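You operate a simulated robot arm through the tools that you are given. There is no shell and no other tool. Be economical: measure what you need, move in short steps, check, and stop when the job is done.

The job below is to be done with a simulated robot arm. You get a single attempt, and the scene is never put back.

JOB
Put things in order on the top of the desk. At the end: the teal tin from the top of the desk is on the teal coaster; the beige three-ring cedar block stands where the teal tin stood; the purple pod (marked "COCOA") from the top of the desk stands where the beige three-ring cedar block stood; one of the jars from the top of the desk is on the cream saucer on the top of the desk; whatever was shut is shut again. Leave all else as you found it, and nothing knocked over. Set down upright: tin.

Only the result counts: the job must be done as asked and must still hold three seconds after the hand-in. Knocking over, shifting, dropping, spilling or breaking anything else fails it.

ROBOT AND FRAMES
A 7-joint arm with a two-finger parallel gripper, fixed in place. Base frame: the origin is at the foot of the arm, x ahead of it, y to its left, z up; the work surface is at about z = 740. Units: mm, rad, N and s.
With the tool pointing down near the work surface it reaches from about 300 to 680 mm from the base axis. Its first joint turns from -1.152 to 1.152 rad. Payload 1.57 kg.
Tool frame: the origin (TCP) lies between the finger pads and is the grasp point; the fingertips stand 30 mm ahead of it; z points along the fingers, y is the line along which they close. The gripper opens to 110 mm. The fingers are 24 mm wide and 12 mm thick; the gripper's body (48 by 112 mm) begins 78 mm behind the TCP.
Orientation is told as [roll, pitch, yaw] about the base's x, y, z axes, in that order, counted from this pose: with the fingers straight down and closing along the base's y, the tool's x points along the base's -x, its y along +y and its z along -z.

CONTROLS
- The arm moves only by the tool drive_tool. Its argument "moves" is a list of rows, each a list of 7 numbers: the shift along the base's x, y, z in mm, then the turn, a rotation vector about the base's x, y, z in rad, then the closure in counts, from 0 (fully open) to 255 (shut). In form: [[tx, ty, tz, ax, ay, az, hand], ...]. A call has 1 to 10 rows; each row shifts and turns the commanded pose from where the row before left it. Each row takes 0.2 s and may step no farther than 50 mm and 0.15 rad from the row before; otherwise, or with a gripper value out of range, the whole call is refused. Where a pose cannot be reached the arm comes as near as it can. A force on the tool above 40 N (or 10 N above the force at the start of the call, whichever is more), or a blocked arm, ends the call early, and 0.2 s more pass. Each finger travels about 108 mm/s and halts on what it meets, pressing with about 31 N; the grip force reading is that of the motor and also rises with nothing between the fingers. The clock runs only during rows and for 0.2 s after the last one: add rows that do not move to give the fingers time. It gives the time, the measured TCP pose, the force on the tool (base axes), the opening and the grip force at its end, in the units of the frame above (readings bear some noise), with the torque about the TCP (base axes, N m) and any sound that the robot's microphone picked up, and new pictures: "show" is both (left out), scene, wrist or none.
- Cameras (640 x 400 px; columns grow to the right, rows downward): "scene" is fixed at [155.1, -390.9, 1391.6]; the picture's right is [0.83, -0.55, 0.00], its down [-0.39, -0.58, -0.72] and it looks along [0.40, 0.60, -0.70] (base axes); focal length 357 px, centre (320, 200). "wrist" rides on the gripper at [70, 16, -141] in the tool frame; the picture's right is [-0.23, 0.97, 0.00], its down [-0.86, -0.20, -0.48] and it looks along [-0.47, -0.11, 0.88] (tool axes); focal length 222 px, centre (320, 200). There is no depth. A picture from a camera that has moved, and an enlarged one, comes with that camera's place and axes in the base frame and with its lens.
- enlarge(camera, box): a new picture of the part [left, top, right, bottom] of that camera's present view, enlarged. No time passes.
- sign_off(): hands the job in; it is judged then, once.

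Work in short steps. Places have to be worked out from the pictures, the camera data and where the tool is seen: move nearer, look again, correct. Check each grasp and each placing, and mend what went wrong. You have 120 turns and 200 pictures in all, those below and enlarged ones among them. Open the gripper and draw the arm clear of the work before you hand the job in, unless the task says otherwise; then end with one line.

The tools are called after ">>>" as a command line: name --pt "numbers of a row" for each row, then --argument value for the rest, lists and objects as JSON in quotes. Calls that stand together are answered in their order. drive_tool: Moves the arm, as the interface text tells. Its arguments: {"type":"object","properties":{"moves":{"type":"array","items":{"type":"array","items":{"type":"number"}}},"show":{"type":"string","enum":["both","scene","wrist","none"]}},"required":["moves"]} The other tools are called the same way: enlarge (camera, box) takes an enlarged picture of a part of a camera's view; sign_off () hands the job in.

At the start:

```text
time: 0.0
position: [412.8, 107.3, 1026.0]
tool_rot: [0.001, 0.0, 0.001]
wrist_force: [-0.1, -0.1, 0.0]
moment: [0.01, 0.02, 0.0]
gripper_width: 110.2
grasp_force: 0.1
```

scene: 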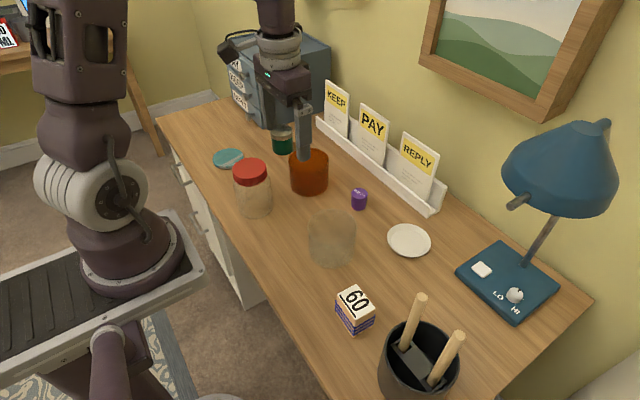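
wrist: 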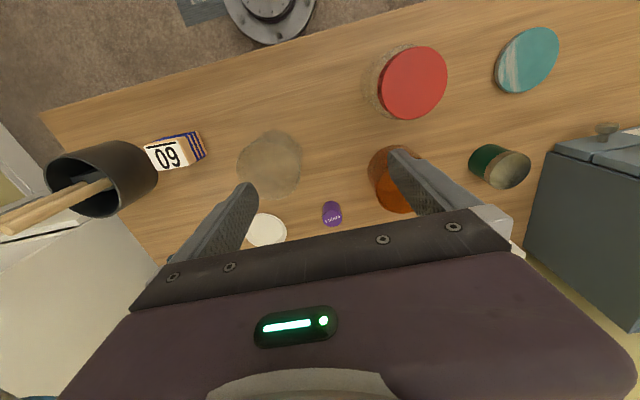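

I'll look closer at the items first.

>>> enlarge --camera "scene" --box '[200, 100, 360, 220]'

>>> enlarge --camera "scene" --box '[280, 180, 480, 400]'

>>> enlarge --camera "wrist" --box '[340, 20, 640, 220]'

>>> enlarge --camera "wrist" --box '[40, 100, 360, 300]'

```text
3.33 times, centred on (280, 160) of scene
camera zoom: at [155.1, -390.9, 1391.6], right [0.83, -0.55, 0.0], down [-0.39, -0.58, -0.72], along [0.4, 0.6, -0.7], focal length 1191 px, centre (453, 333)
```

zoom: 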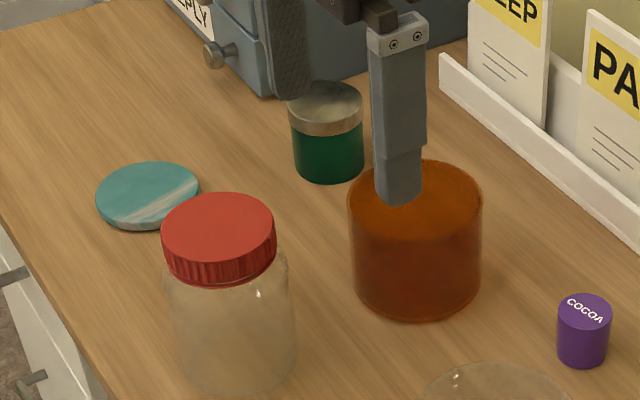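

```text
1.82 times, centred on (380, 290) of scene
camera zoom: at [155.1, -390.9, 1391.6], right [0.83, -0.55, 0.0], down [-0.39, -0.58, -0.72], along [0.4, 0.6, -0.7], focal length 650 px, centre (211, 36)
```

zoom: 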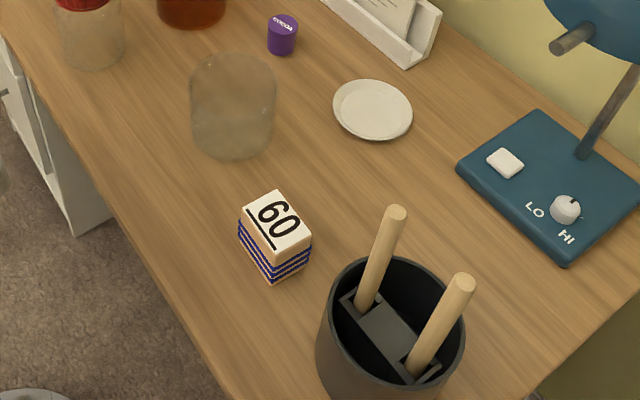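

```text
2.00 times, centred on (490, 120) of wrist
camera zoom: at [343.0, 122.5, 1167.2], right [0.23, 0.97, 0.0], down [0.86, -0.2, 0.48], along [0.47, -0.11, -0.88], focal length 444 px, centre (-20, 360)
```

zoom: 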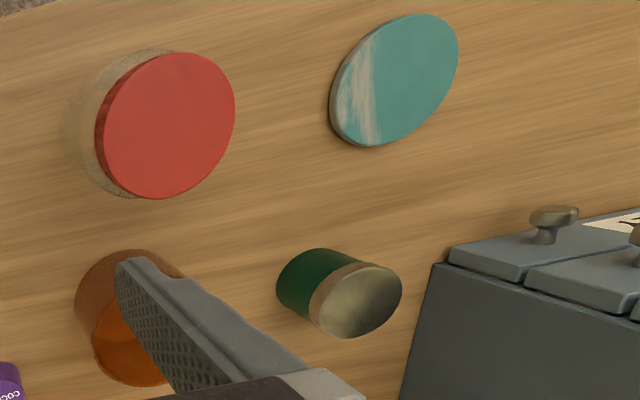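

```text
2.00 times, centred on (200, 200) of wrist
camera zoom: at [343.0, 122.5, 1167.2], right [0.23, 0.97, 0.0], down [0.86, -0.2, 0.48], along [0.47, -0.11, -0.88], focal length 444 px, centre (560, 200)
```

zoom: 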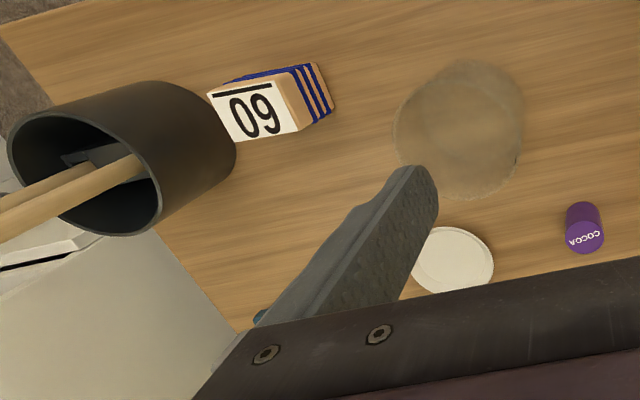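

Count the rings on the block, and check the coloured items.

>>> enlarge --camera "scene" --box '[325, 275, 389, 340]'

>>> enlarge --camera "wrist" --box '[130, 115, 220, 185]'

>>> enlarge --camera "scene" --box '[210, 20, 340, 130]'

>>> enlarge --camera "scene" --box '[220, 140, 360, 280]'

```text
6.15 times, centred on (357, 308) of scene
camera zoom: at [155.1, -390.9, 1391.6], right [0.83, -0.55, 0.0], down [-0.39, -0.58, -0.72], along [0.4, 0.6, -0.7], focal length 2198 px, centre (92, -462)
```

zoom: 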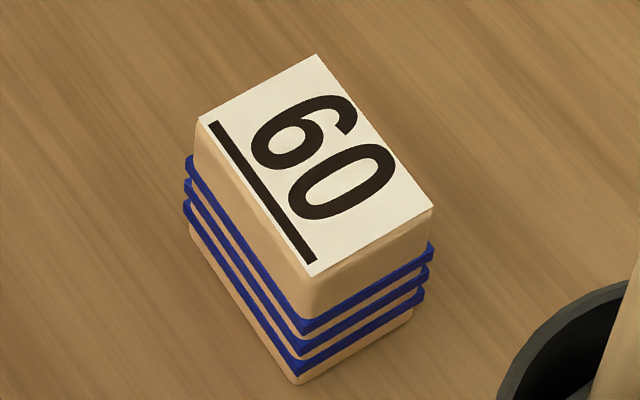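

```text
5.71 times, centred on (175, 150) of wrist
camera zoom: at [343.0, 122.5, 1167.2], right [0.23, 0.97, 0.0], down [0.86, -0.2, 0.48], along [0.47, -0.11, -0.88], focal length 1269 px, centre (1149, 486)
```

zoom: 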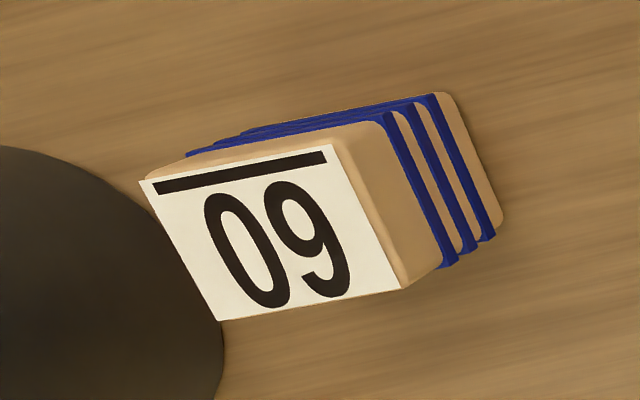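

```text
3.64 times, centred on (275, 75) of scene
camera zoom: at [155.1, -390.9, 1391.6], right [0.83, -0.55, 0.0], down [-0.39, -0.58, -0.72], along [0.4, 0.6, -0.7], focal length 1299 px, centre (484, 654)
```

zoom: 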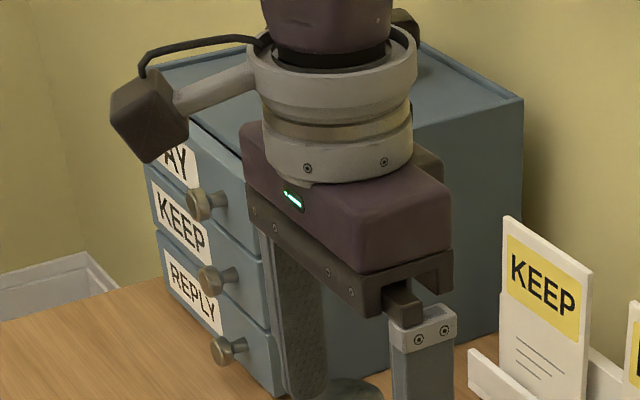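

```text
2.86 times, centred on (290, 210) of scene
camera zoom: at [155.1, -390.9, 1391.6], right [0.83, -0.55, 0.0], down [-0.39, -0.58, -0.72], along [0.4, 0.6, -0.7], focal length 1021 px, centre (406, 171)
```

zoom: 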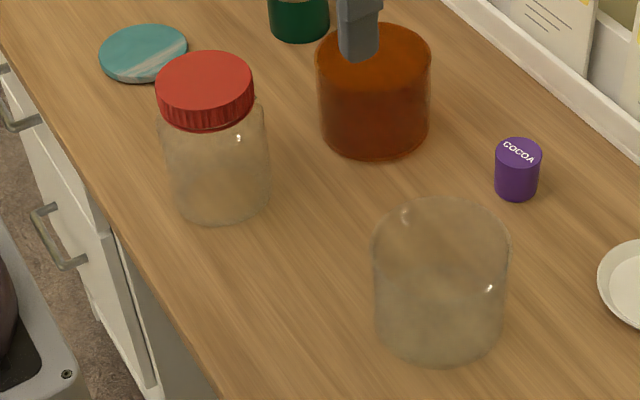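

The rings match (three), the tin sits near (555,412), the coaster near (400,460). I move over that side to see it better.

>>> drive_tool --pt "10 45 0 0 0 0 0" --pt "10 45 0 0 0 0 0" --pt "0 45 0 0 0 0 0" --pt "0 45 0 0 0 0 0"

```text
time: 1.0
position: [431.5, 285.6, 1027.5]
tool_rot: [-0.001, 0.0, 0.001]
wrist_force: [0.0, -0.4, 0.6]
moment: [0.0, -0.02, 0.01]
gripper_width: 110.2
grasp_force: 0.0
camera wrist: at [362.0, 301.8, 1169.6], right [0.23, 0.97, 0.0], down [0.86, -0.2, 0.48], along [0.47, -0.11, -0.88], focal length 222 px, centre (320, 200)
```

scene: 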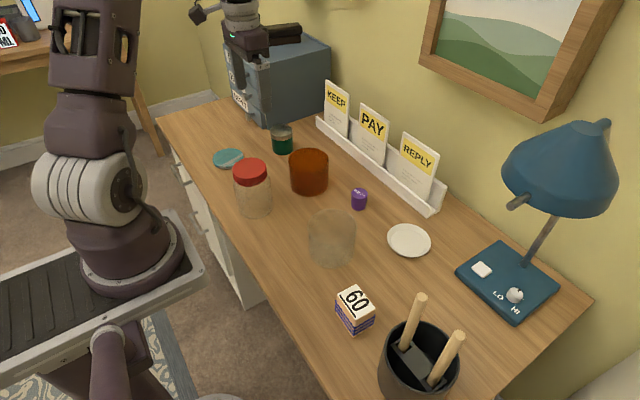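
wrist: 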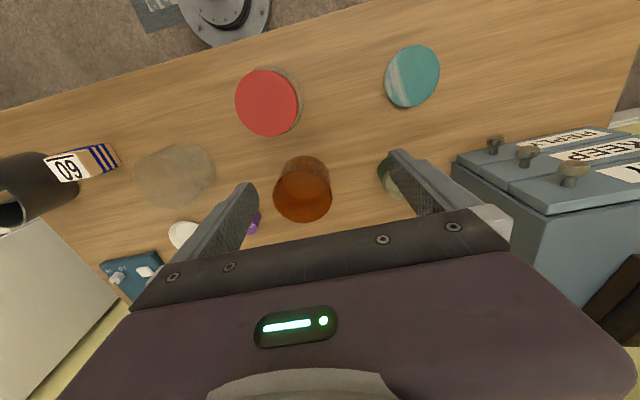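

Check the jars and tin up close.

>>> enlarge --camera "wrist" --box '[120, 50, 440, 250]'

>>> enlarge --camera "scene" --box '[220, 110, 348, 190]'

```text
2.00 times, centred on (280, 150) of wrist
camera zoom: at [362.0, 301.8, 1169.6], right [0.23, 0.97, 0.0], down [0.86, -0.2, 0.48], along [0.47, -0.11, -0.88], focal length 444 px, centre (400, 300)
```

zoom: 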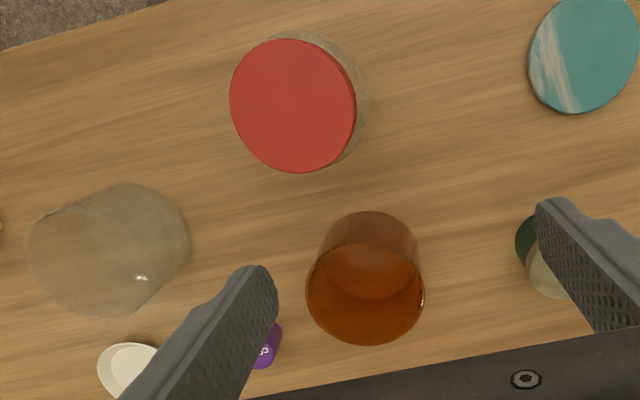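

```text
5.00 times, centred on (284, 150) of scene
camera zoom: at [155.1, -390.9, 1391.6], right [0.83, -0.55, 0.0], down [-0.39, -0.58, -0.72], along [0.4, 0.6, -0.7], focal length 1786 px, centre (500, 450)
```

zoom: 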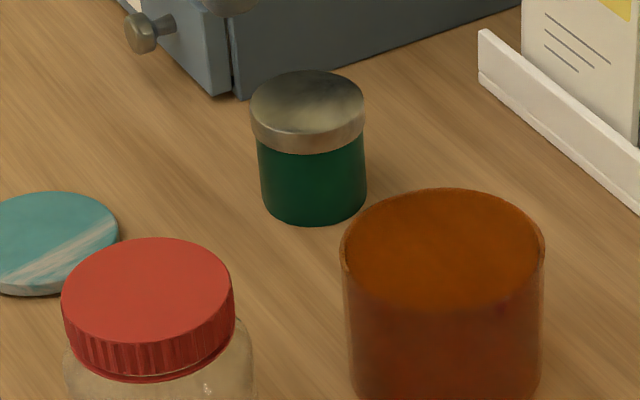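

The green tin with the metal lid is the only tin on the desk. I fly to a place above it at a safe height and check the alignment.

>>> drive_tool --pt "40 30 -30 0 0 0 0" --pt "40 30 -30 0 0 0 0" --pt "35 35 -30 0 0 0 0" --pt "5 30 -30 0 0 0 0" --pt "0 0 0 0 0 0 0"

```text
refused: row 1 steps farther than a row can; nothing moved
```

Steps are limited to 50 mm in norm; I split them up.

>>> drive_tool --pt "30 30 -20 0 0 0 0" --pt "30 30 -20 0 0 0 0" --pt "30 30 -20 0 0 0 0" --pt "30 30 -20 0 0 0 0" --pt "0 6 -30 0 0 0 0" --pt "0 0 0 0 0 0 0"

```text
time: 2.4
position: [536.6, 396.8, 924.3]
tool_rot: [-0.001, 0.0, 0.004]
wrist_force: [1.0, -1.0, 0.2]
moment: [-0.02, -0.01, 0.01]
gripper_width: 109.9
grasp_force: 0.1
out of reach, approached as far as the arm can: row 4
camera wrist: at [467.5, 412.3, 1066.0], right [0.23, 0.97, 0.0], down [0.86, -0.2, 0.48], along [0.47, -0.11, -0.88], focal length 222 px, centre (320, 200)
```

scene: 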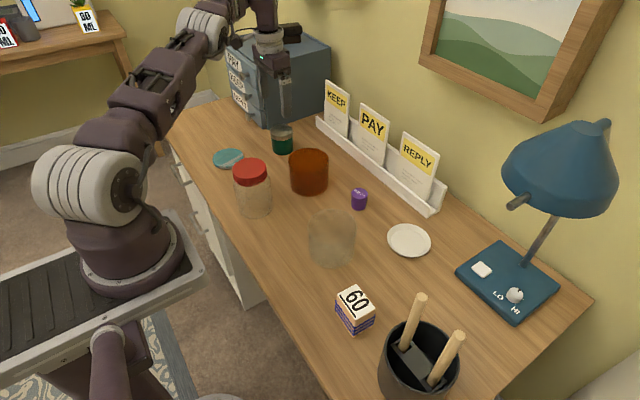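
wrist: 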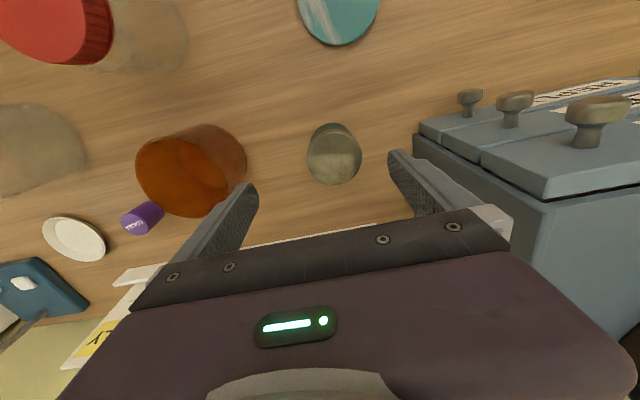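

Tin centre is about (553,408), near the reach limit. I descend in steps while seeking the reach and watch the pose.

>>> drive_tool --pt "0 0 -40 0 0 0 0" --pt "5 5 -30 0 0 0 0" --pt "0 0 0 0 0 0 0" --show "wrist"

```text
time: 3.2
position: [539.5, 398.5, 856.3]
tool_rot: [-0.012, 0.011, 0.004]
wrist_force: [0.6, 0.4, -0.2]
moment: [-0.01, -0.01, 0.0]
gripper_width: 110.1
grasp_force: 0.0
out of reach, approached as far as the arm can: row 2
camera wrist: at [470.6, 415.9, 998.9], right [0.22, 0.97, -0.01], down [0.86, -0.19, 0.47], along [0.46, -0.12, -0.88], focal length 222 px, centre (320, 200)
```

wrist: 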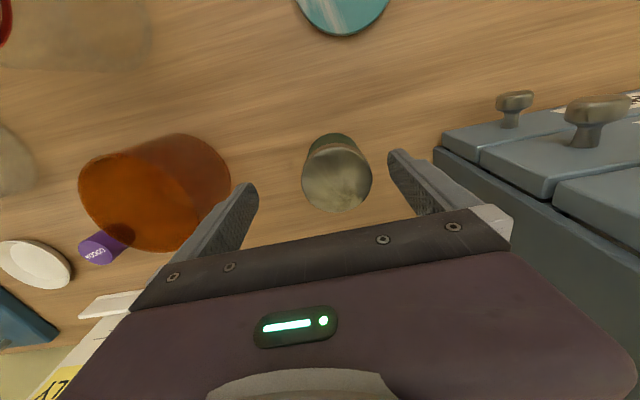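

The reach ends ~671 mm; the tin is at ~687. I yaw the hand so the fingers close tangentially, then tilt slightly outward to gain reach.

>>> drive_tool --pt "-8 -6 10 0 0 0.15 0" --pt "0 0 0 0 0 0.15 0" --pt "0 0 0 0 0 0.15 0" --pt "0 0 0 0 0 0.15 0" --pt "0 0 0 0 0 0.036 0" --pt "0 0 0 0.06 -0.08 0 0" --pt "0 0 0 0.06 -0.08 0 0" --pt "10 8 0 0 0 0 0" --pt "0 0 0 0 0 0 0"

```text
time: 5.2
position: [544.5, 405.5, 866.1]
tool_rot: [0.002, -0.2, 0.638]
wrist_force: [-0.4, 0.3, 0.7]
moment: [-0.01, -0.03, 0.01]
gripper_width: 109.9
grasp_force: 0.0
camera wrist: at [457.0, 360.3, 991.2], right [-0.4, 0.92, 0.05], down [0.72, 0.28, 0.64], along [0.57, 0.29, -0.77], focal length 222 px, centre (320, 200)
```

scene: 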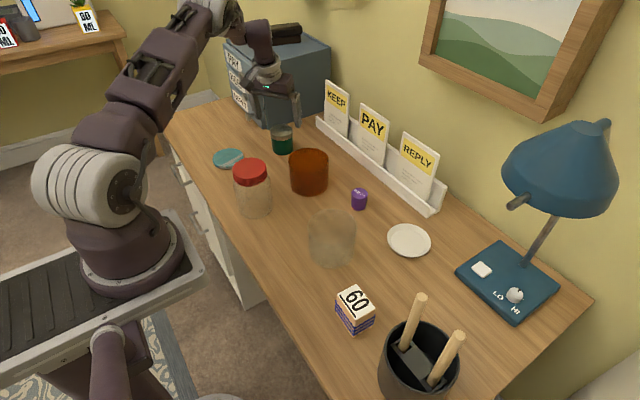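
wrist: 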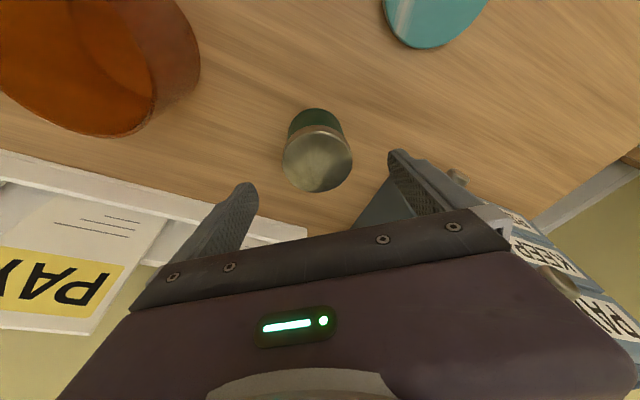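

Tin centre (553,409). I go down to the grasp height ~780.

>>> drive_tool --pt "4 2 -30 0 0 0 0" --pt "4 2 -30 0 0 0 0" --pt "1 0 -26 0 0 0 0" --pt "0 0 0 0 0 0 0"

```text
time: 6.2
position: [552.1, 408.2, 780.7]
tool_rot: [0.001, -0.202, 0.638]
wrist_force: [0.7, 0.3, -0.3]
moment: [0.0, 0.0, -0.03]
gripper_width: 109.8
grasp_force: 0.0
camera wrist: at [464.2, 363.4, 905.0], right [-0.4, 0.92, 0.05], down [0.72, 0.28, 0.64], along [0.57, 0.29, -0.77], focal length 222 px, centre (320, 200)
```

scene: 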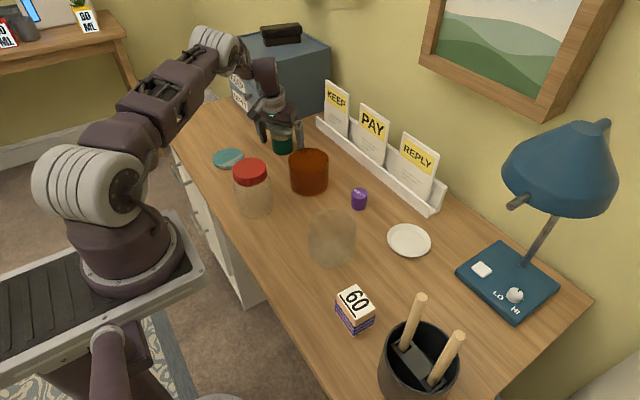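
wrist: 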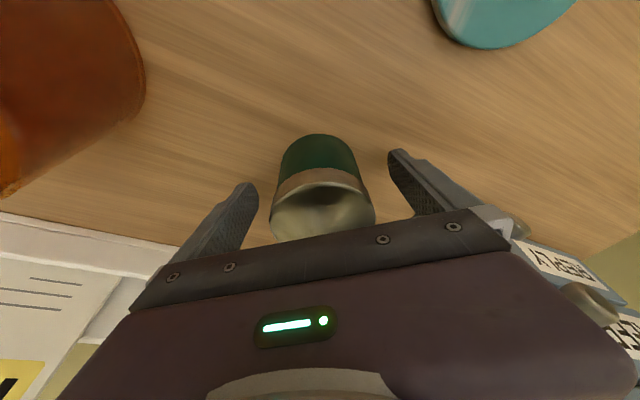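

Fingers straddle the tin symmetrically. Close.

>>> drive_tool --pt "0 0 0 0 0 0 130" --pt "0 0 0 0 0 0 160" --pt "0 0 0 0 0 0 160" --show "wrist"

```text
time: 7.0
position: [551.1, 408.3, 780.9]
tool_rot: [0.001, -0.201, 0.636]
wrist_force: [0.2, -0.1, -0.5]
moment: [-0.03, -0.03, -0.03]
gripper_width: 64.8
grasp_force: 30.1
camera wrist: at [464.2, 363.3, 905.3], right [-0.4, 0.92, 0.05], down [0.72, 0.28, 0.64], along [0.57, 0.29, -0.77], focal length 222 px, centre (320, 200)
```

wrist: 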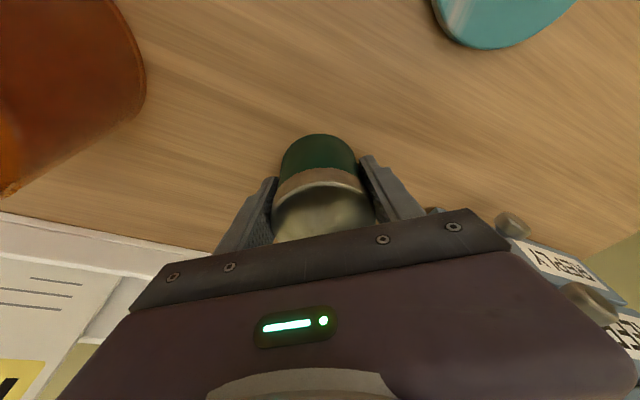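

Grip holds at 64.8 mm. Lift and move toward the coaster.

>>> drive_tool --pt "0 0 25 0 0 0 160" --pt "0 0 35 0 0 0 160" --pt "-35 0 10 0 0 0 160" --pt "-35 0 0 0 0 0 160" --pt "-35 0 0 0 0 0 160" --pt "-25 10 0 0 0 0 160" --pt "0 0 0 0 0 0 160"

```text
time: 8.6
position: [420.6, 417.3, 849.1]
tool_rot: [0.003, -0.2, 0.635]
wrist_force: [0.6, -0.3, -1.5]
moment: [-0.03, -0.01, 0.03]
gripper_width: 64.6
grasp_force: 31.0
camera wrist: at [334.3, 373.0, 974.4], right [-0.4, 0.92, 0.05], down [0.72, 0.28, 0.64], along [0.57, 0.29, -0.77], focal length 222 px, centre (320, 200)
```

scene: 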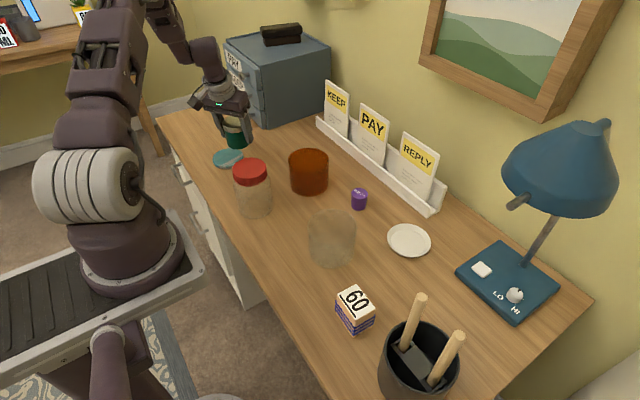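
wrist: 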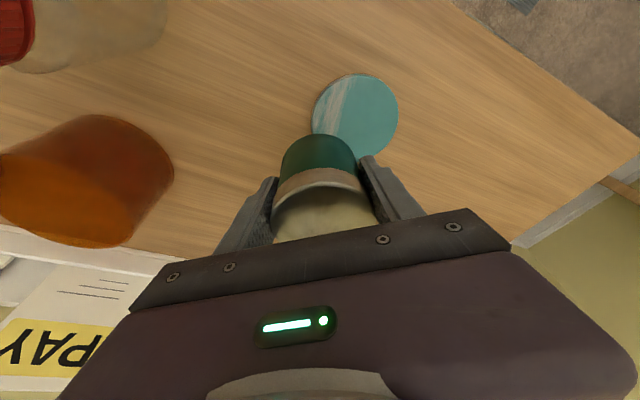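

Coaster centre about (390,450). Move over it and lower partway.

>>> drive_tool --pt "-15 16 0 0 0 0 160" --pt "-15 17 0 0 0 0 160" --pt "0 0 -30 0 0 0 160" --pt "0 0 0 0 0 0 160"

>>> enlarge --camera "scene" --box '[190, 90, 290, 180]'

```text
time: 9.6
position: [392.7, 452.5, 819.3]
tool_rot: [0.003, -0.201, 0.635]
wrist_force: [0.0, 0.2, -1.7]
moment: [-0.01, 0.02, 0.0]
gripper_width: 64.6
grasp_force: 30.7
camera wrist: at [305.2, 407.3, 944.8], right [-0.4, 0.92, 0.05], down [0.72, 0.28, 0.64], along [0.57, 0.29, -0.77], focal length 222 px, centre (320, 200)
```

scene: 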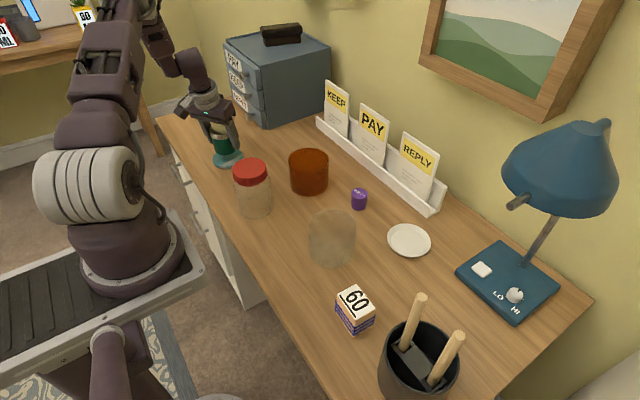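
wrist: 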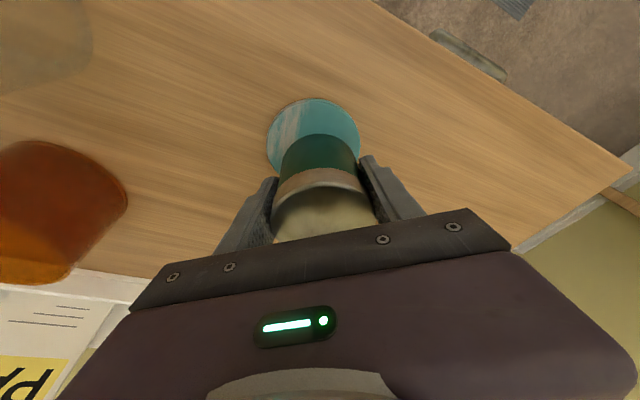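

```text
4.44 times, centred on (240, 135) of scene
camera zoom: at [155.1, -390.9, 1391.6], right [0.83, -0.55, 0.0], down [-0.39, -0.58, -0.72], along [0.4, 0.6, -0.7], focal length 1588 px, centre (676, 489)
```

zoom: 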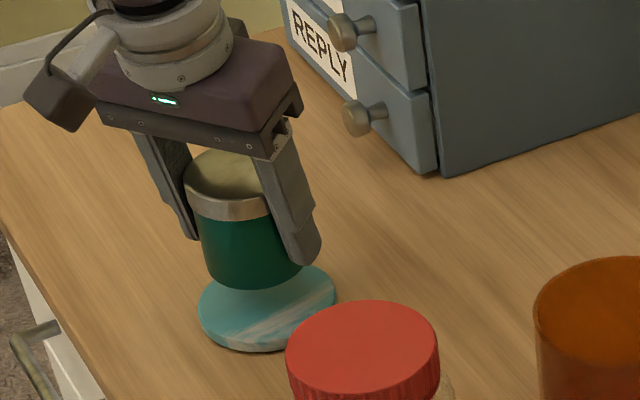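

The tin is ~6 mm past the coaster centre in x and ~5 in y; correct and lower gently till contact.

>>> drive_tool --pt "-6 -5 -12 0 0 0 160" --pt "0 0 -7 0 0 0 160" --pt "0 0 0 0 0 0 160"

>>> enlarge --camera "scene" --box '[200, 110, 270, 180]'

```text
time: 10.4
position: [387.2, 446.9, 801.2]
tool_rot: [0.0, -0.199, 0.636]
wrist_force: [-0.7, -0.1, -2.0]
moment: [-0.01, 0.0, -0.01]
gripper_width: 64.6
grasp_force: 31.1
camera wrist: at [300.0, 401.9, 925.2], right [-0.4, 0.92, 0.05], down [0.72, 0.28, 0.64], along [0.57, 0.29, -0.77], focal length 222 px, centre (320, 200)
```

scene: 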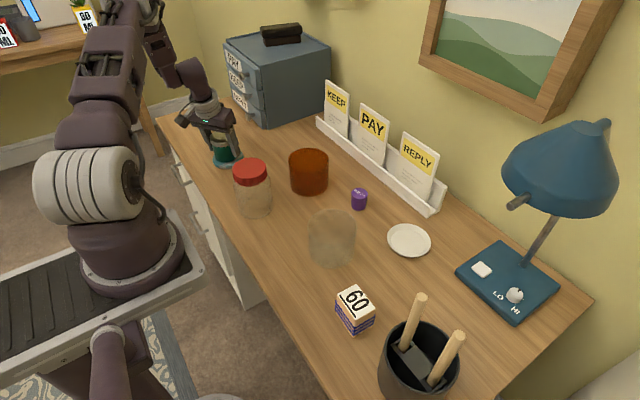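
wrist: 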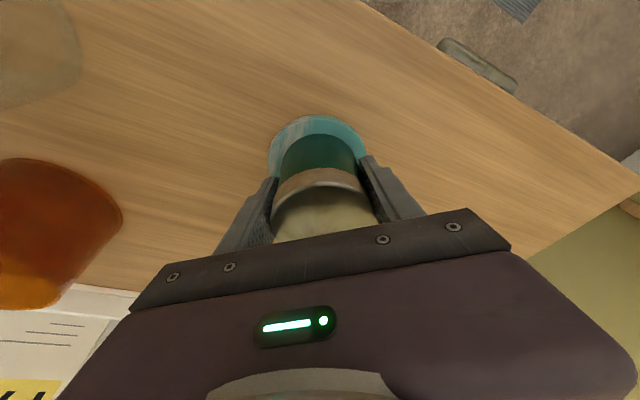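

```text
5.71 times, centred on (235, 145) of scene
camera zoom: at [155.1, -390.9, 1391.6], right [0.83, -0.55, 0.0], down [-0.39, -0.58, -0.72], along [0.4, 0.6, -0.7], focal length 2041 px, centre (806, 514)
```

zoom: 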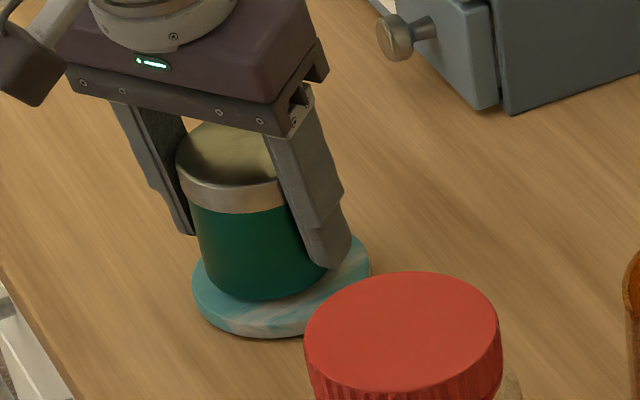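

Small centring correction (+5,-1) and lower to contact.

>>> drive_tool --pt "5 -1 -3 0 0 0 160" --pt "0 0 -3 0 0 0 160" --pt "0 0 -3 0 0 0 160" --pt "0 0 0 0 0 0 160" --show "wrist"

>>> enlarge --camera "scene" --box '[200, 110, 270, 180]'

```text
time: 11.4
position: [392.0, 445.8, 793.1]
tool_rot: [0.001, -0.202, 0.636]
wrist_force: [0.1, -2.8, 19.9]
moment: [-0.11, -0.17, 0.18]
gripper_width: 64.4
grasp_force: 31.5
camera wrist: at [305.6, 401.0, 917.2], right [-0.4, 0.92, 0.05], down [0.72, 0.28, 0.64], along [0.57, 0.29, -0.77], focal length 222 px, centre (320, 200)
```

wrist: 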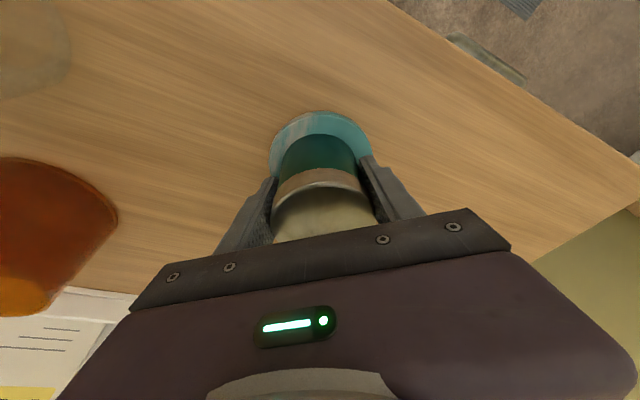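

```text
5.71 times, centred on (235, 145) of scene
camera zoom: at [154.9, -391.2, 1391.5], right [0.83, -0.55, 0.0], down [-0.39, -0.58, -0.72], along [0.4, 0.6, -0.7], focal length 2041 px, centre (806, 514)
```

zoom: 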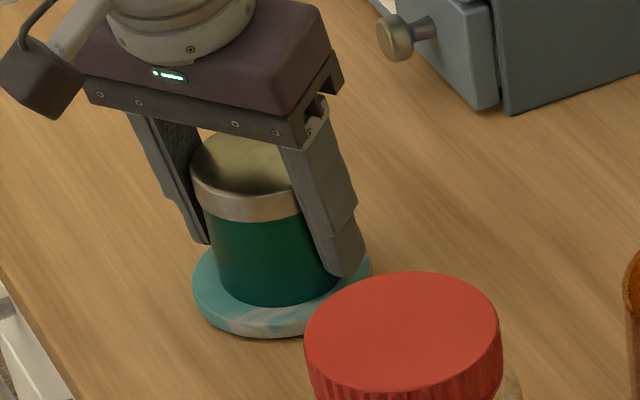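

Contact (20 N), well centred. Ease up 1 mm and release.

>>> drive_tool --pt "0 0 1 0 0 0 160" --pt "0 0 0 0 0 0 60" --pt "0 0 0 0 0 0 40" --pt "0 0 30 0 0 0 40" --pt "0 0 45 0 0 0 0" --pt "0 0 45 0 0 0 0"

>>> enlarge --camera "scene" --box '[200, 110, 270, 180]'

```text
time: 12.8
position: [391.0, 448.1, 914.0]
tool_rot: [0.003, -0.201, 0.638]
wrist_force: [-0.4, 0.2, -0.5]
moment: [0.02, 0.0, -0.02]
gripper_width: 109.8
grasp_force: 0.0
camera wrist: at [303.4, 403.0, 1038.9], right [-0.4, 0.92, 0.05], down [0.72, 0.28, 0.64], along [0.57, 0.29, -0.77], focal length 222 px, centre (320, 200)
```

scene: 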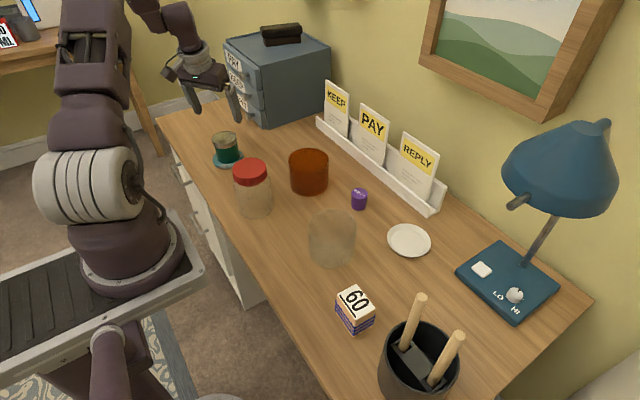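
wrist: 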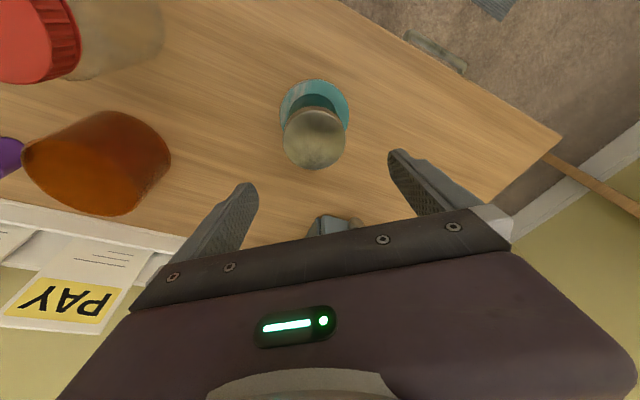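

```text
5.71 times, centred on (235, 145) of scene
camera zoom: at [155.1, -390.9, 1391.6], right [0.83, -0.55, 0.0], down [-0.39, -0.58, -0.72], along [0.4, 0.6, -0.7], focal length 2041 px, centre (806, 514)
```

zoom: 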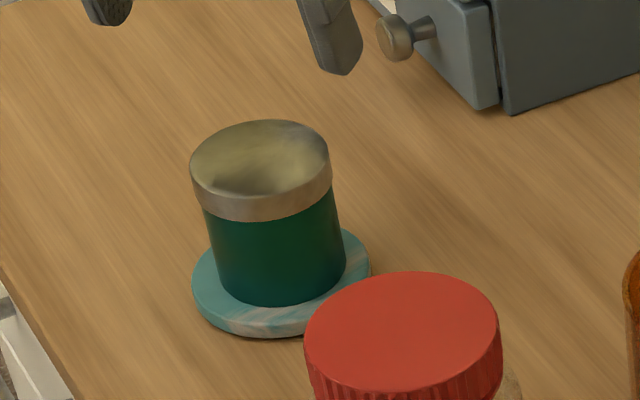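

Tin placed fine. Next fly to above the block, turning yaw back to 0 but keeping the tilt.

>>> drive_tool --pt "0 -45 15 0 0 -0.128 0" --pt "0 -45 10 0 0 -0.128 0" --pt "0 -48 0 0 0 -0.128 0" --pt "0 -48 0 0 0 -0.128 0" --pt "0 -48 0 0 0 -0.126 0" --pt "0 -48 0 0 0 0 0" --pt "0 -48 0 0 0 0 0" --pt "0 -48 0 0 0 0 0" --pt "0 -48 0 0 0 0 0" --pt "0 -48 0 0 0 0 0"

```text
time: 15.0
position: [393.0, -27.0, 938.5]
tool_rot: [0.001, -0.202, 0.001]
wrist_force: [0.1, -0.4, -0.6]
moment: [0.0, 0.0, 0.0]
gripper_width: 110.1
grasp_force: 0.0
camera wrist: at [296.5, -11.8, 1064.0], right [0.22, 0.97, 0.05], down [0.74, -0.2, 0.64], along [0.63, -0.11, -0.77], focal length 222 px, centre (320, 200)
```

scene: 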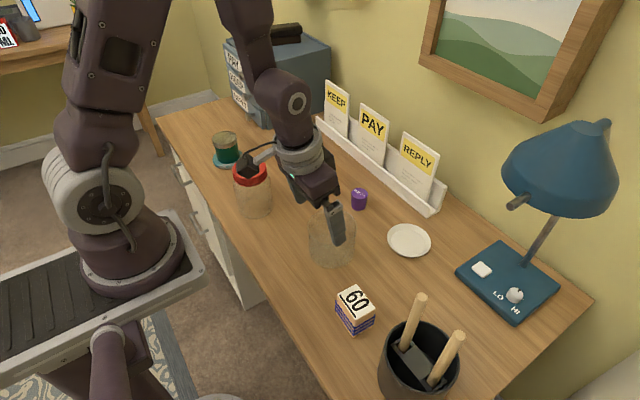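
wrist: 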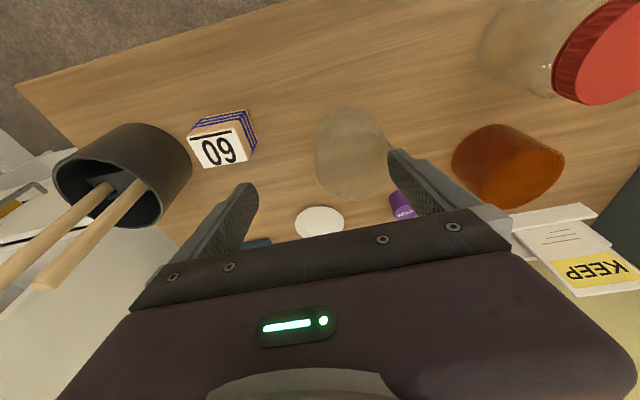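

Cup is ~60 mm radius at (398,-280), near the block (~(403,-160)). I'll grip the block along x instead (yaw −90°), so the hand's lean goes away from the cup.

>>> drive_tool --pt "0 -10 0 0 0 -0.15 0" --pt "0 -10 0 0 0 -0.15 0" --pt "0 -10 0 0 0 -0.15 0" --pt "0 -10 0 0 0 -0.15 0" --pt "0 -10 0 0 0 -0.15 0" --pt "0 -10 0 0 0 -0.15 0" --pt "0 0 0 0 0 -0.15 0" --pt "0 0 0 0 0 -0.15 0" --pt "0 0 0 0 0 -0.15 0" --pt "0 0 0 0 0 -0.15 0"

```text
time: 17.2
position: [392.9, -87.5, 937.5]
tool_rot: [0.003, -0.201, -1.503]
wrist_force: [-0.2, 0.4, 0.8]
moment: [0.0, -0.03, -0.01]
gripper_width: 110.0
grasp_force: 0.1
camera wrist: at [402.1, 9.0, 1062.7], right [0.99, -0.16, 0.05], down [-0.15, -0.76, 0.64], along [-0.06, -0.64, -0.77], focal length 222 px, centre (320, 200)
```

scene: 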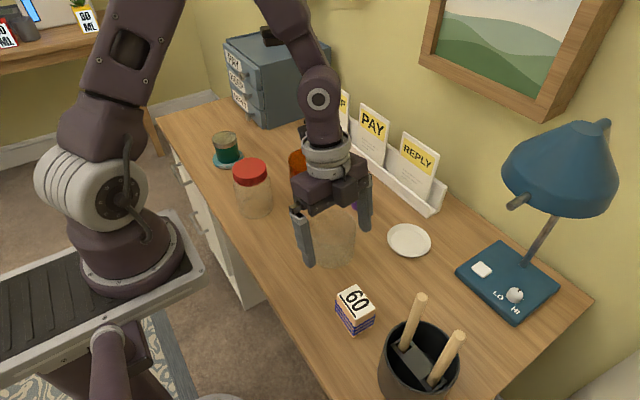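
wrist: 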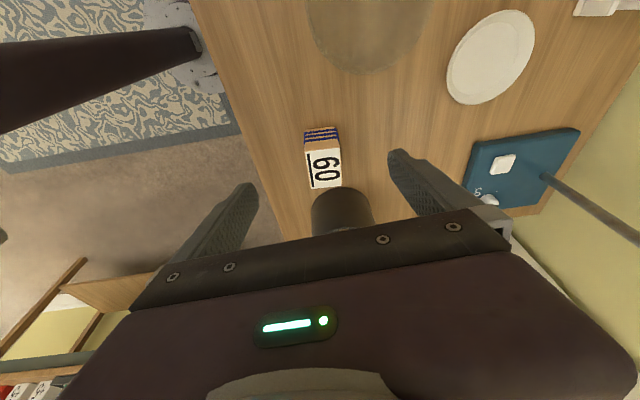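

Block centre about (397,-152), ~46×62×64 mm. Approach above.

>>> drive_tool --pt "2 -32 -20 0 0 -0.08 0" --pt "2 -32 -25 0 0 0 0" --pt "0 0 -35 0 0 0 0" --pt "0 0 0 0 0 0 0"

```text
time: 18.2
position: [393.0, -152.2, 857.0]
tool_rot: [0.003, -0.201, -1.581]
wrist_force: [0.1, 0.4, 0.2]
moment: [0.0, 0.0, -0.01]
gripper_width: 110.1
grasp_force: 0.1
camera wrist: at [410.9, -56.1, 982.0], right [0.97, -0.23, 0.05], down [-0.21, -0.74, 0.64], along [-0.11, -0.63, -0.77], focal length 222 px, centre (320, 200)
```

scene: 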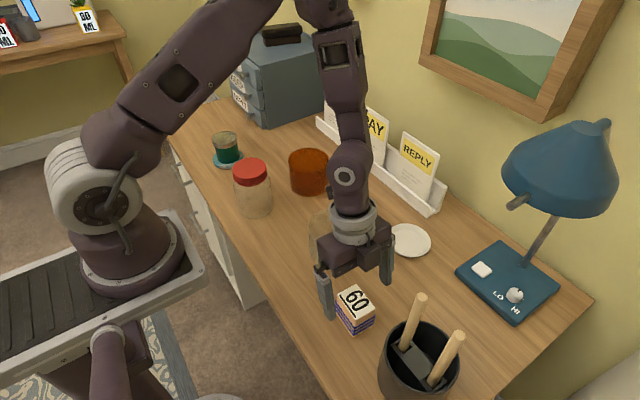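
wrist: 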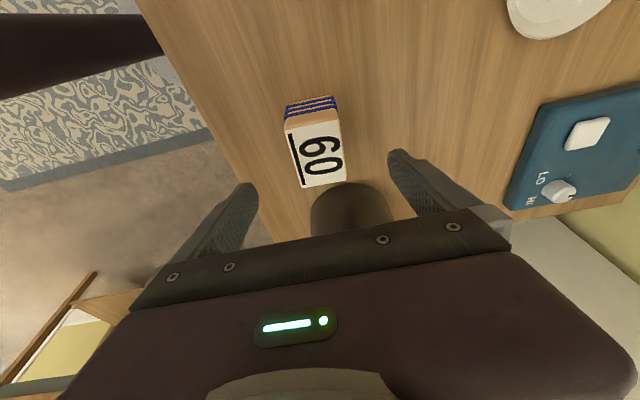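

Aligned; descend to 780 over block centre (396,-152).

>>> drive_tool --pt "2 0 -30 0 0 0 0" --pt "1 0 -30 0 0 0 0" --pt "0 0 -16 0 0 0 0" --pt "0 0 0 0 0 0 0"

```text
time: 19.2
position: [397.0, -152.2, 781.9]
tool_rot: [0.001, -0.198, -1.583]
wrist_force: [-0.5, -0.2, 0.5]
moment: [-0.01, -0.04, -0.01]
gripper_width: 109.9
grasp_force: 0.0
camera wrist: at [414.2, -55.8, 905.8], right [0.97, -0.23, 0.05], down [-0.21, -0.74, 0.64], along [-0.11, -0.63, -0.77], focal length 222 px, centre (320, 200)
```

scene: 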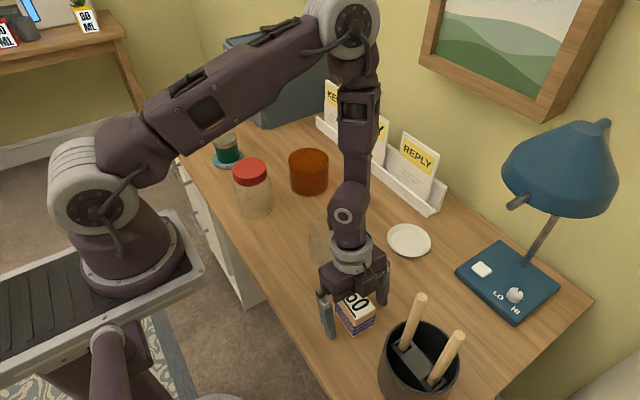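
wrist: 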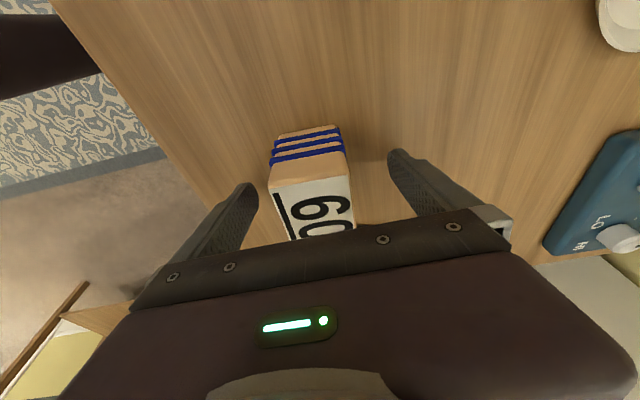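

Straddling well. Close on the block.

>>> drive_tool --pt "0 0 0 0 0 0 120" --pt "0 0 0 0 0 0 200" --pt "0 0 0 0 0 0 200" --pt "0 0 0 0 0 0 200" --show "wrist"

```text
time: 20.2
position: [396.9, -151.4, 780.5]
tool_rot: [0.001, -0.2, -1.582]
wrist_force: [-0.8, -0.8, 0.7]
moment: [0.0, 0.04, 0.03]
gripper_width: 45.2
grasp_force: 31.6
camera wrist: at [414.2, -55.9, 906.1], right [0.97, -0.23, 0.05], down [-0.21, -0.74, 0.64], along [-0.11, -0.63, -0.77], focal length 222 px, centre (320, 200)
```

wrist: 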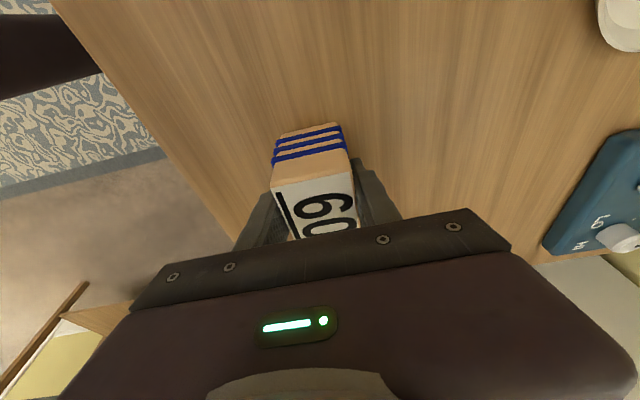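

Gripped at 45 mm. Lift up and turn toward the tin's old spot.

>>> drive_tool --pt "0 0 30 0 0 0 200" --pt "0 0 45 0 0 0 200" --pt "0 0 45 0 0 0 200" --pt "0 20 35 0 0 0.14 200" --pt "0 40 0 0 0 0.14 200" --pt "0 40 0 0 0 0.14 200" --pt "0 40 0 0 0 0.14 200" --pt "0 40 0 0 0 0.14 200" --pt "0 40 0 0 0 0.14 200" --pt "0 40 0 0 0 0.14 200"

```text
time: 22.4
position: [401.3, 109.8, 935.0]
tool_rot: [0.001, -0.201, -0.599]
wrist_force: [-0.5, 0.4, -0.7]
moment: [-0.03, -0.02, 0.0]
gripper_width: 45.3
grasp_force: 30.8
camera wrist: at [329.9, 177.5, 1060.4], right [0.73, 0.68, 0.05], down [0.5, -0.58, 0.64], along [0.46, -0.44, -0.77], focal length 222 px, centre (320, 200)
```

scene: 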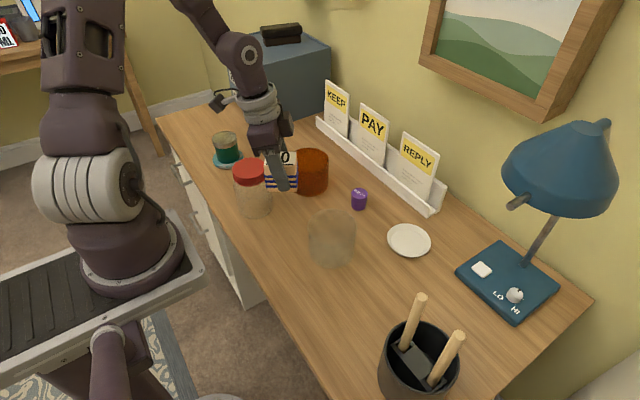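
wrist: 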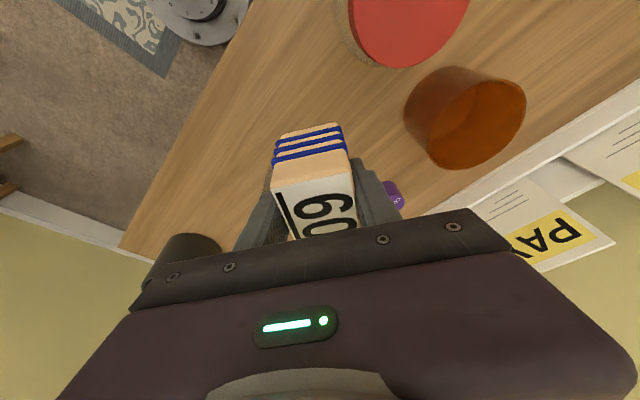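

Continue towards the spot, with the remaining yaw.

>>> drive_tool --pt "8 38 0 0 0 0.15 200" --pt "8 38 0 0 0 0.15 200" --pt "10 38 0 0 0 0.15 200" --pt "15 36 0 0 0 0.15 200" --pt "20 36 0 0 0 0.15 200" --pt "20 36 0 0 0 0.15 200" --pt "20 34 0 0 0 0.15 200" --pt "20 20 -15 0 0 0.15 200" --pt "15 12 -25 0 0 0.037 200" --pt "0 0 -20 0 0 0 200"

```text
time: 24.6
position: [536.8, 396.2, 874.6]
tool_rot: [0.002, -0.2, 0.637]
wrist_force: [-0.2, -0.2, -0.8]
moment: [0.01, -0.04, -0.01]
gripper_width: 45.3
grasp_force: 30.8
camera wrist: at [449.7, 350.9, 1001.4], right [-0.4, 0.92, 0.05], down [0.72, 0.28, 0.64], along [0.57, 0.29, -0.77], focal length 222 px, centre (320, 200)
```

scene: 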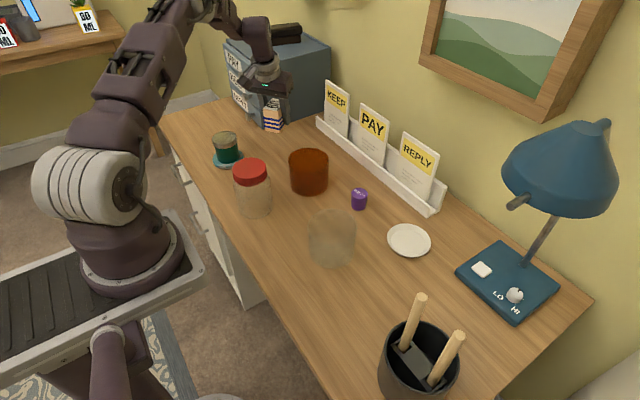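
wrist: 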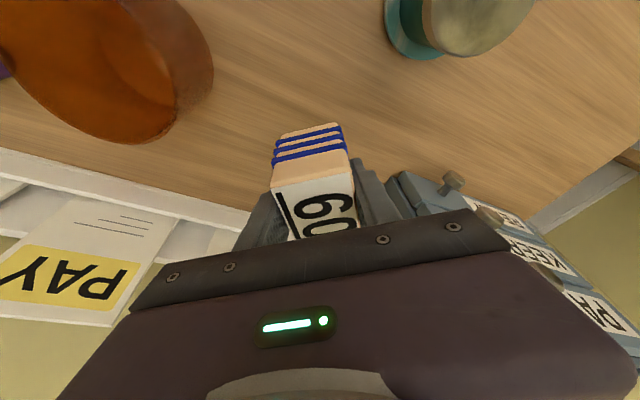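

Move to (553,409) and lower to just above rest height.

>>> drive_tool --pt "8 6 -30 0 0 0 200" --pt "8 7 -35 0 0 0 200" --pt "0 0 -24 0 0 0 200" --pt "0 0 0 0 0 0 200" --show "scene"

```text
time: 25.6
position: [550.8, 411.2, 786.0]
tool_rot: [0.001, -0.2, 0.635]
wrist_force: [-0.3, -0.5, 0.1]
moment: [0.03, 0.0, -0.01]
gripper_width: 45.3
grasp_force: 30.6
```

scene: 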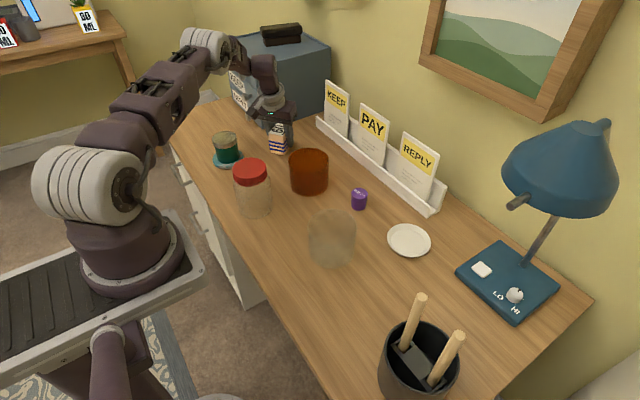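

Fine adjust and lower to contact.

>>> drive_tool --pt "2 -1 -3 0 0 0 200" --pt "0 0 -2 0 0 0 200" --pt "0 0 -1.5 0 0 0 200" --pt "0 0 0 0 0 0 200" --show "none"

```text
time: 26.6
position: [553.3, 407.8, 781.9]
tool_rot: [0.002, -0.201, 0.635]
wrist_force: [-2.4, 0.5, 5.9]
moment: [-0.18, 0.04, -0.04]
gripper_width: 45.5
grasp_force: 30.9
```

Light contact. Release and rise.

>>> drive_tool --pt "0 0 -0.5 0 0 0 200" --pt "0 0 0 0 0 0 120" --pt "0 0 0 0 0 0 80" --pt "0 0 0 0 0 0 60" --pt "0 0 35 0 0 0 60" --pt "0 0 45 0 0 0 0" --pt "-15 -10 40 0 0 0 0"

>>> enlarge --camera "scene" --box '[220, 110, 348, 190]'

```text
time: 28.2
position: [538.2, 398.1, 900.4]
tool_rot: [0.002, -0.201, 0.635]
wrist_force: [-0.6, -0.1, -0.3]
moment: [0.0, -0.01, 0.02]
gripper_width: 109.9
grasp_force: 0.0
camera wrist: at [450.7, 353.1, 1025.4], right [-0.4, 0.92, 0.05], down [0.72, 0.28, 0.64], along [0.57, 0.29, -0.77], focal length 222 px, centre (320, 200)
```

scene: 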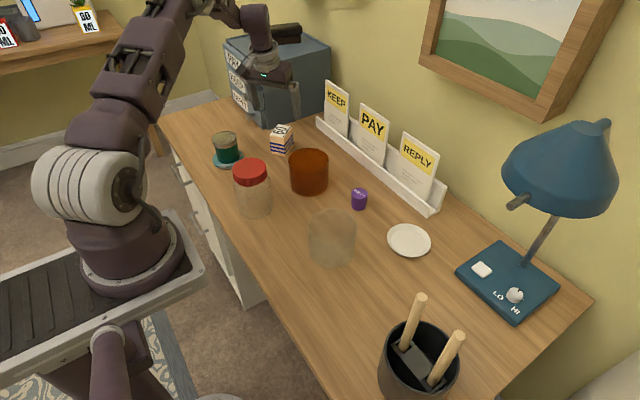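
wrist: 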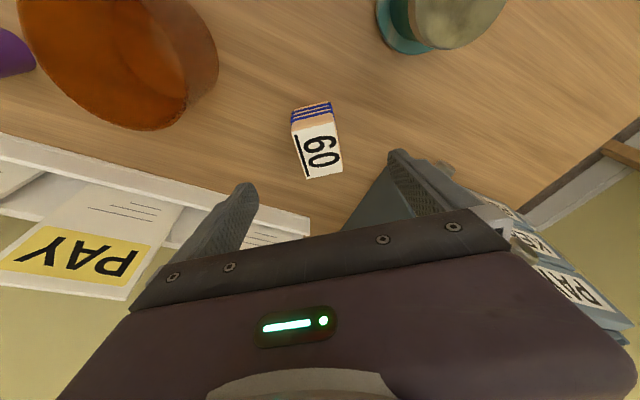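

```text
5.00 times, centred on (284, 150) of scene
camera zoom: at [155.1, -390.9, 1391.6], right [0.83, -0.55, 0.0], down [-0.39, -0.58, -0.72], along [0.4, 0.6, -0.7], focal length 1786 px, centre (500, 450)
```

zoom: 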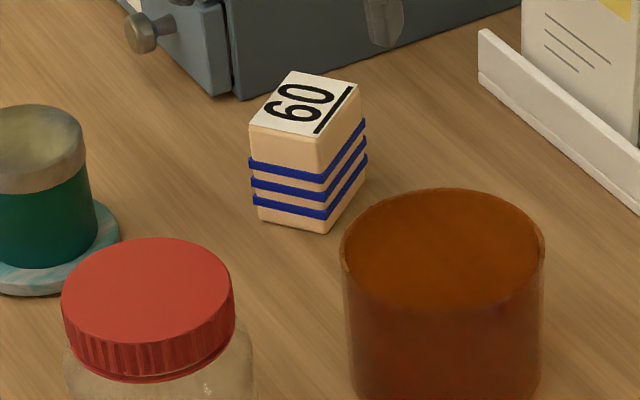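

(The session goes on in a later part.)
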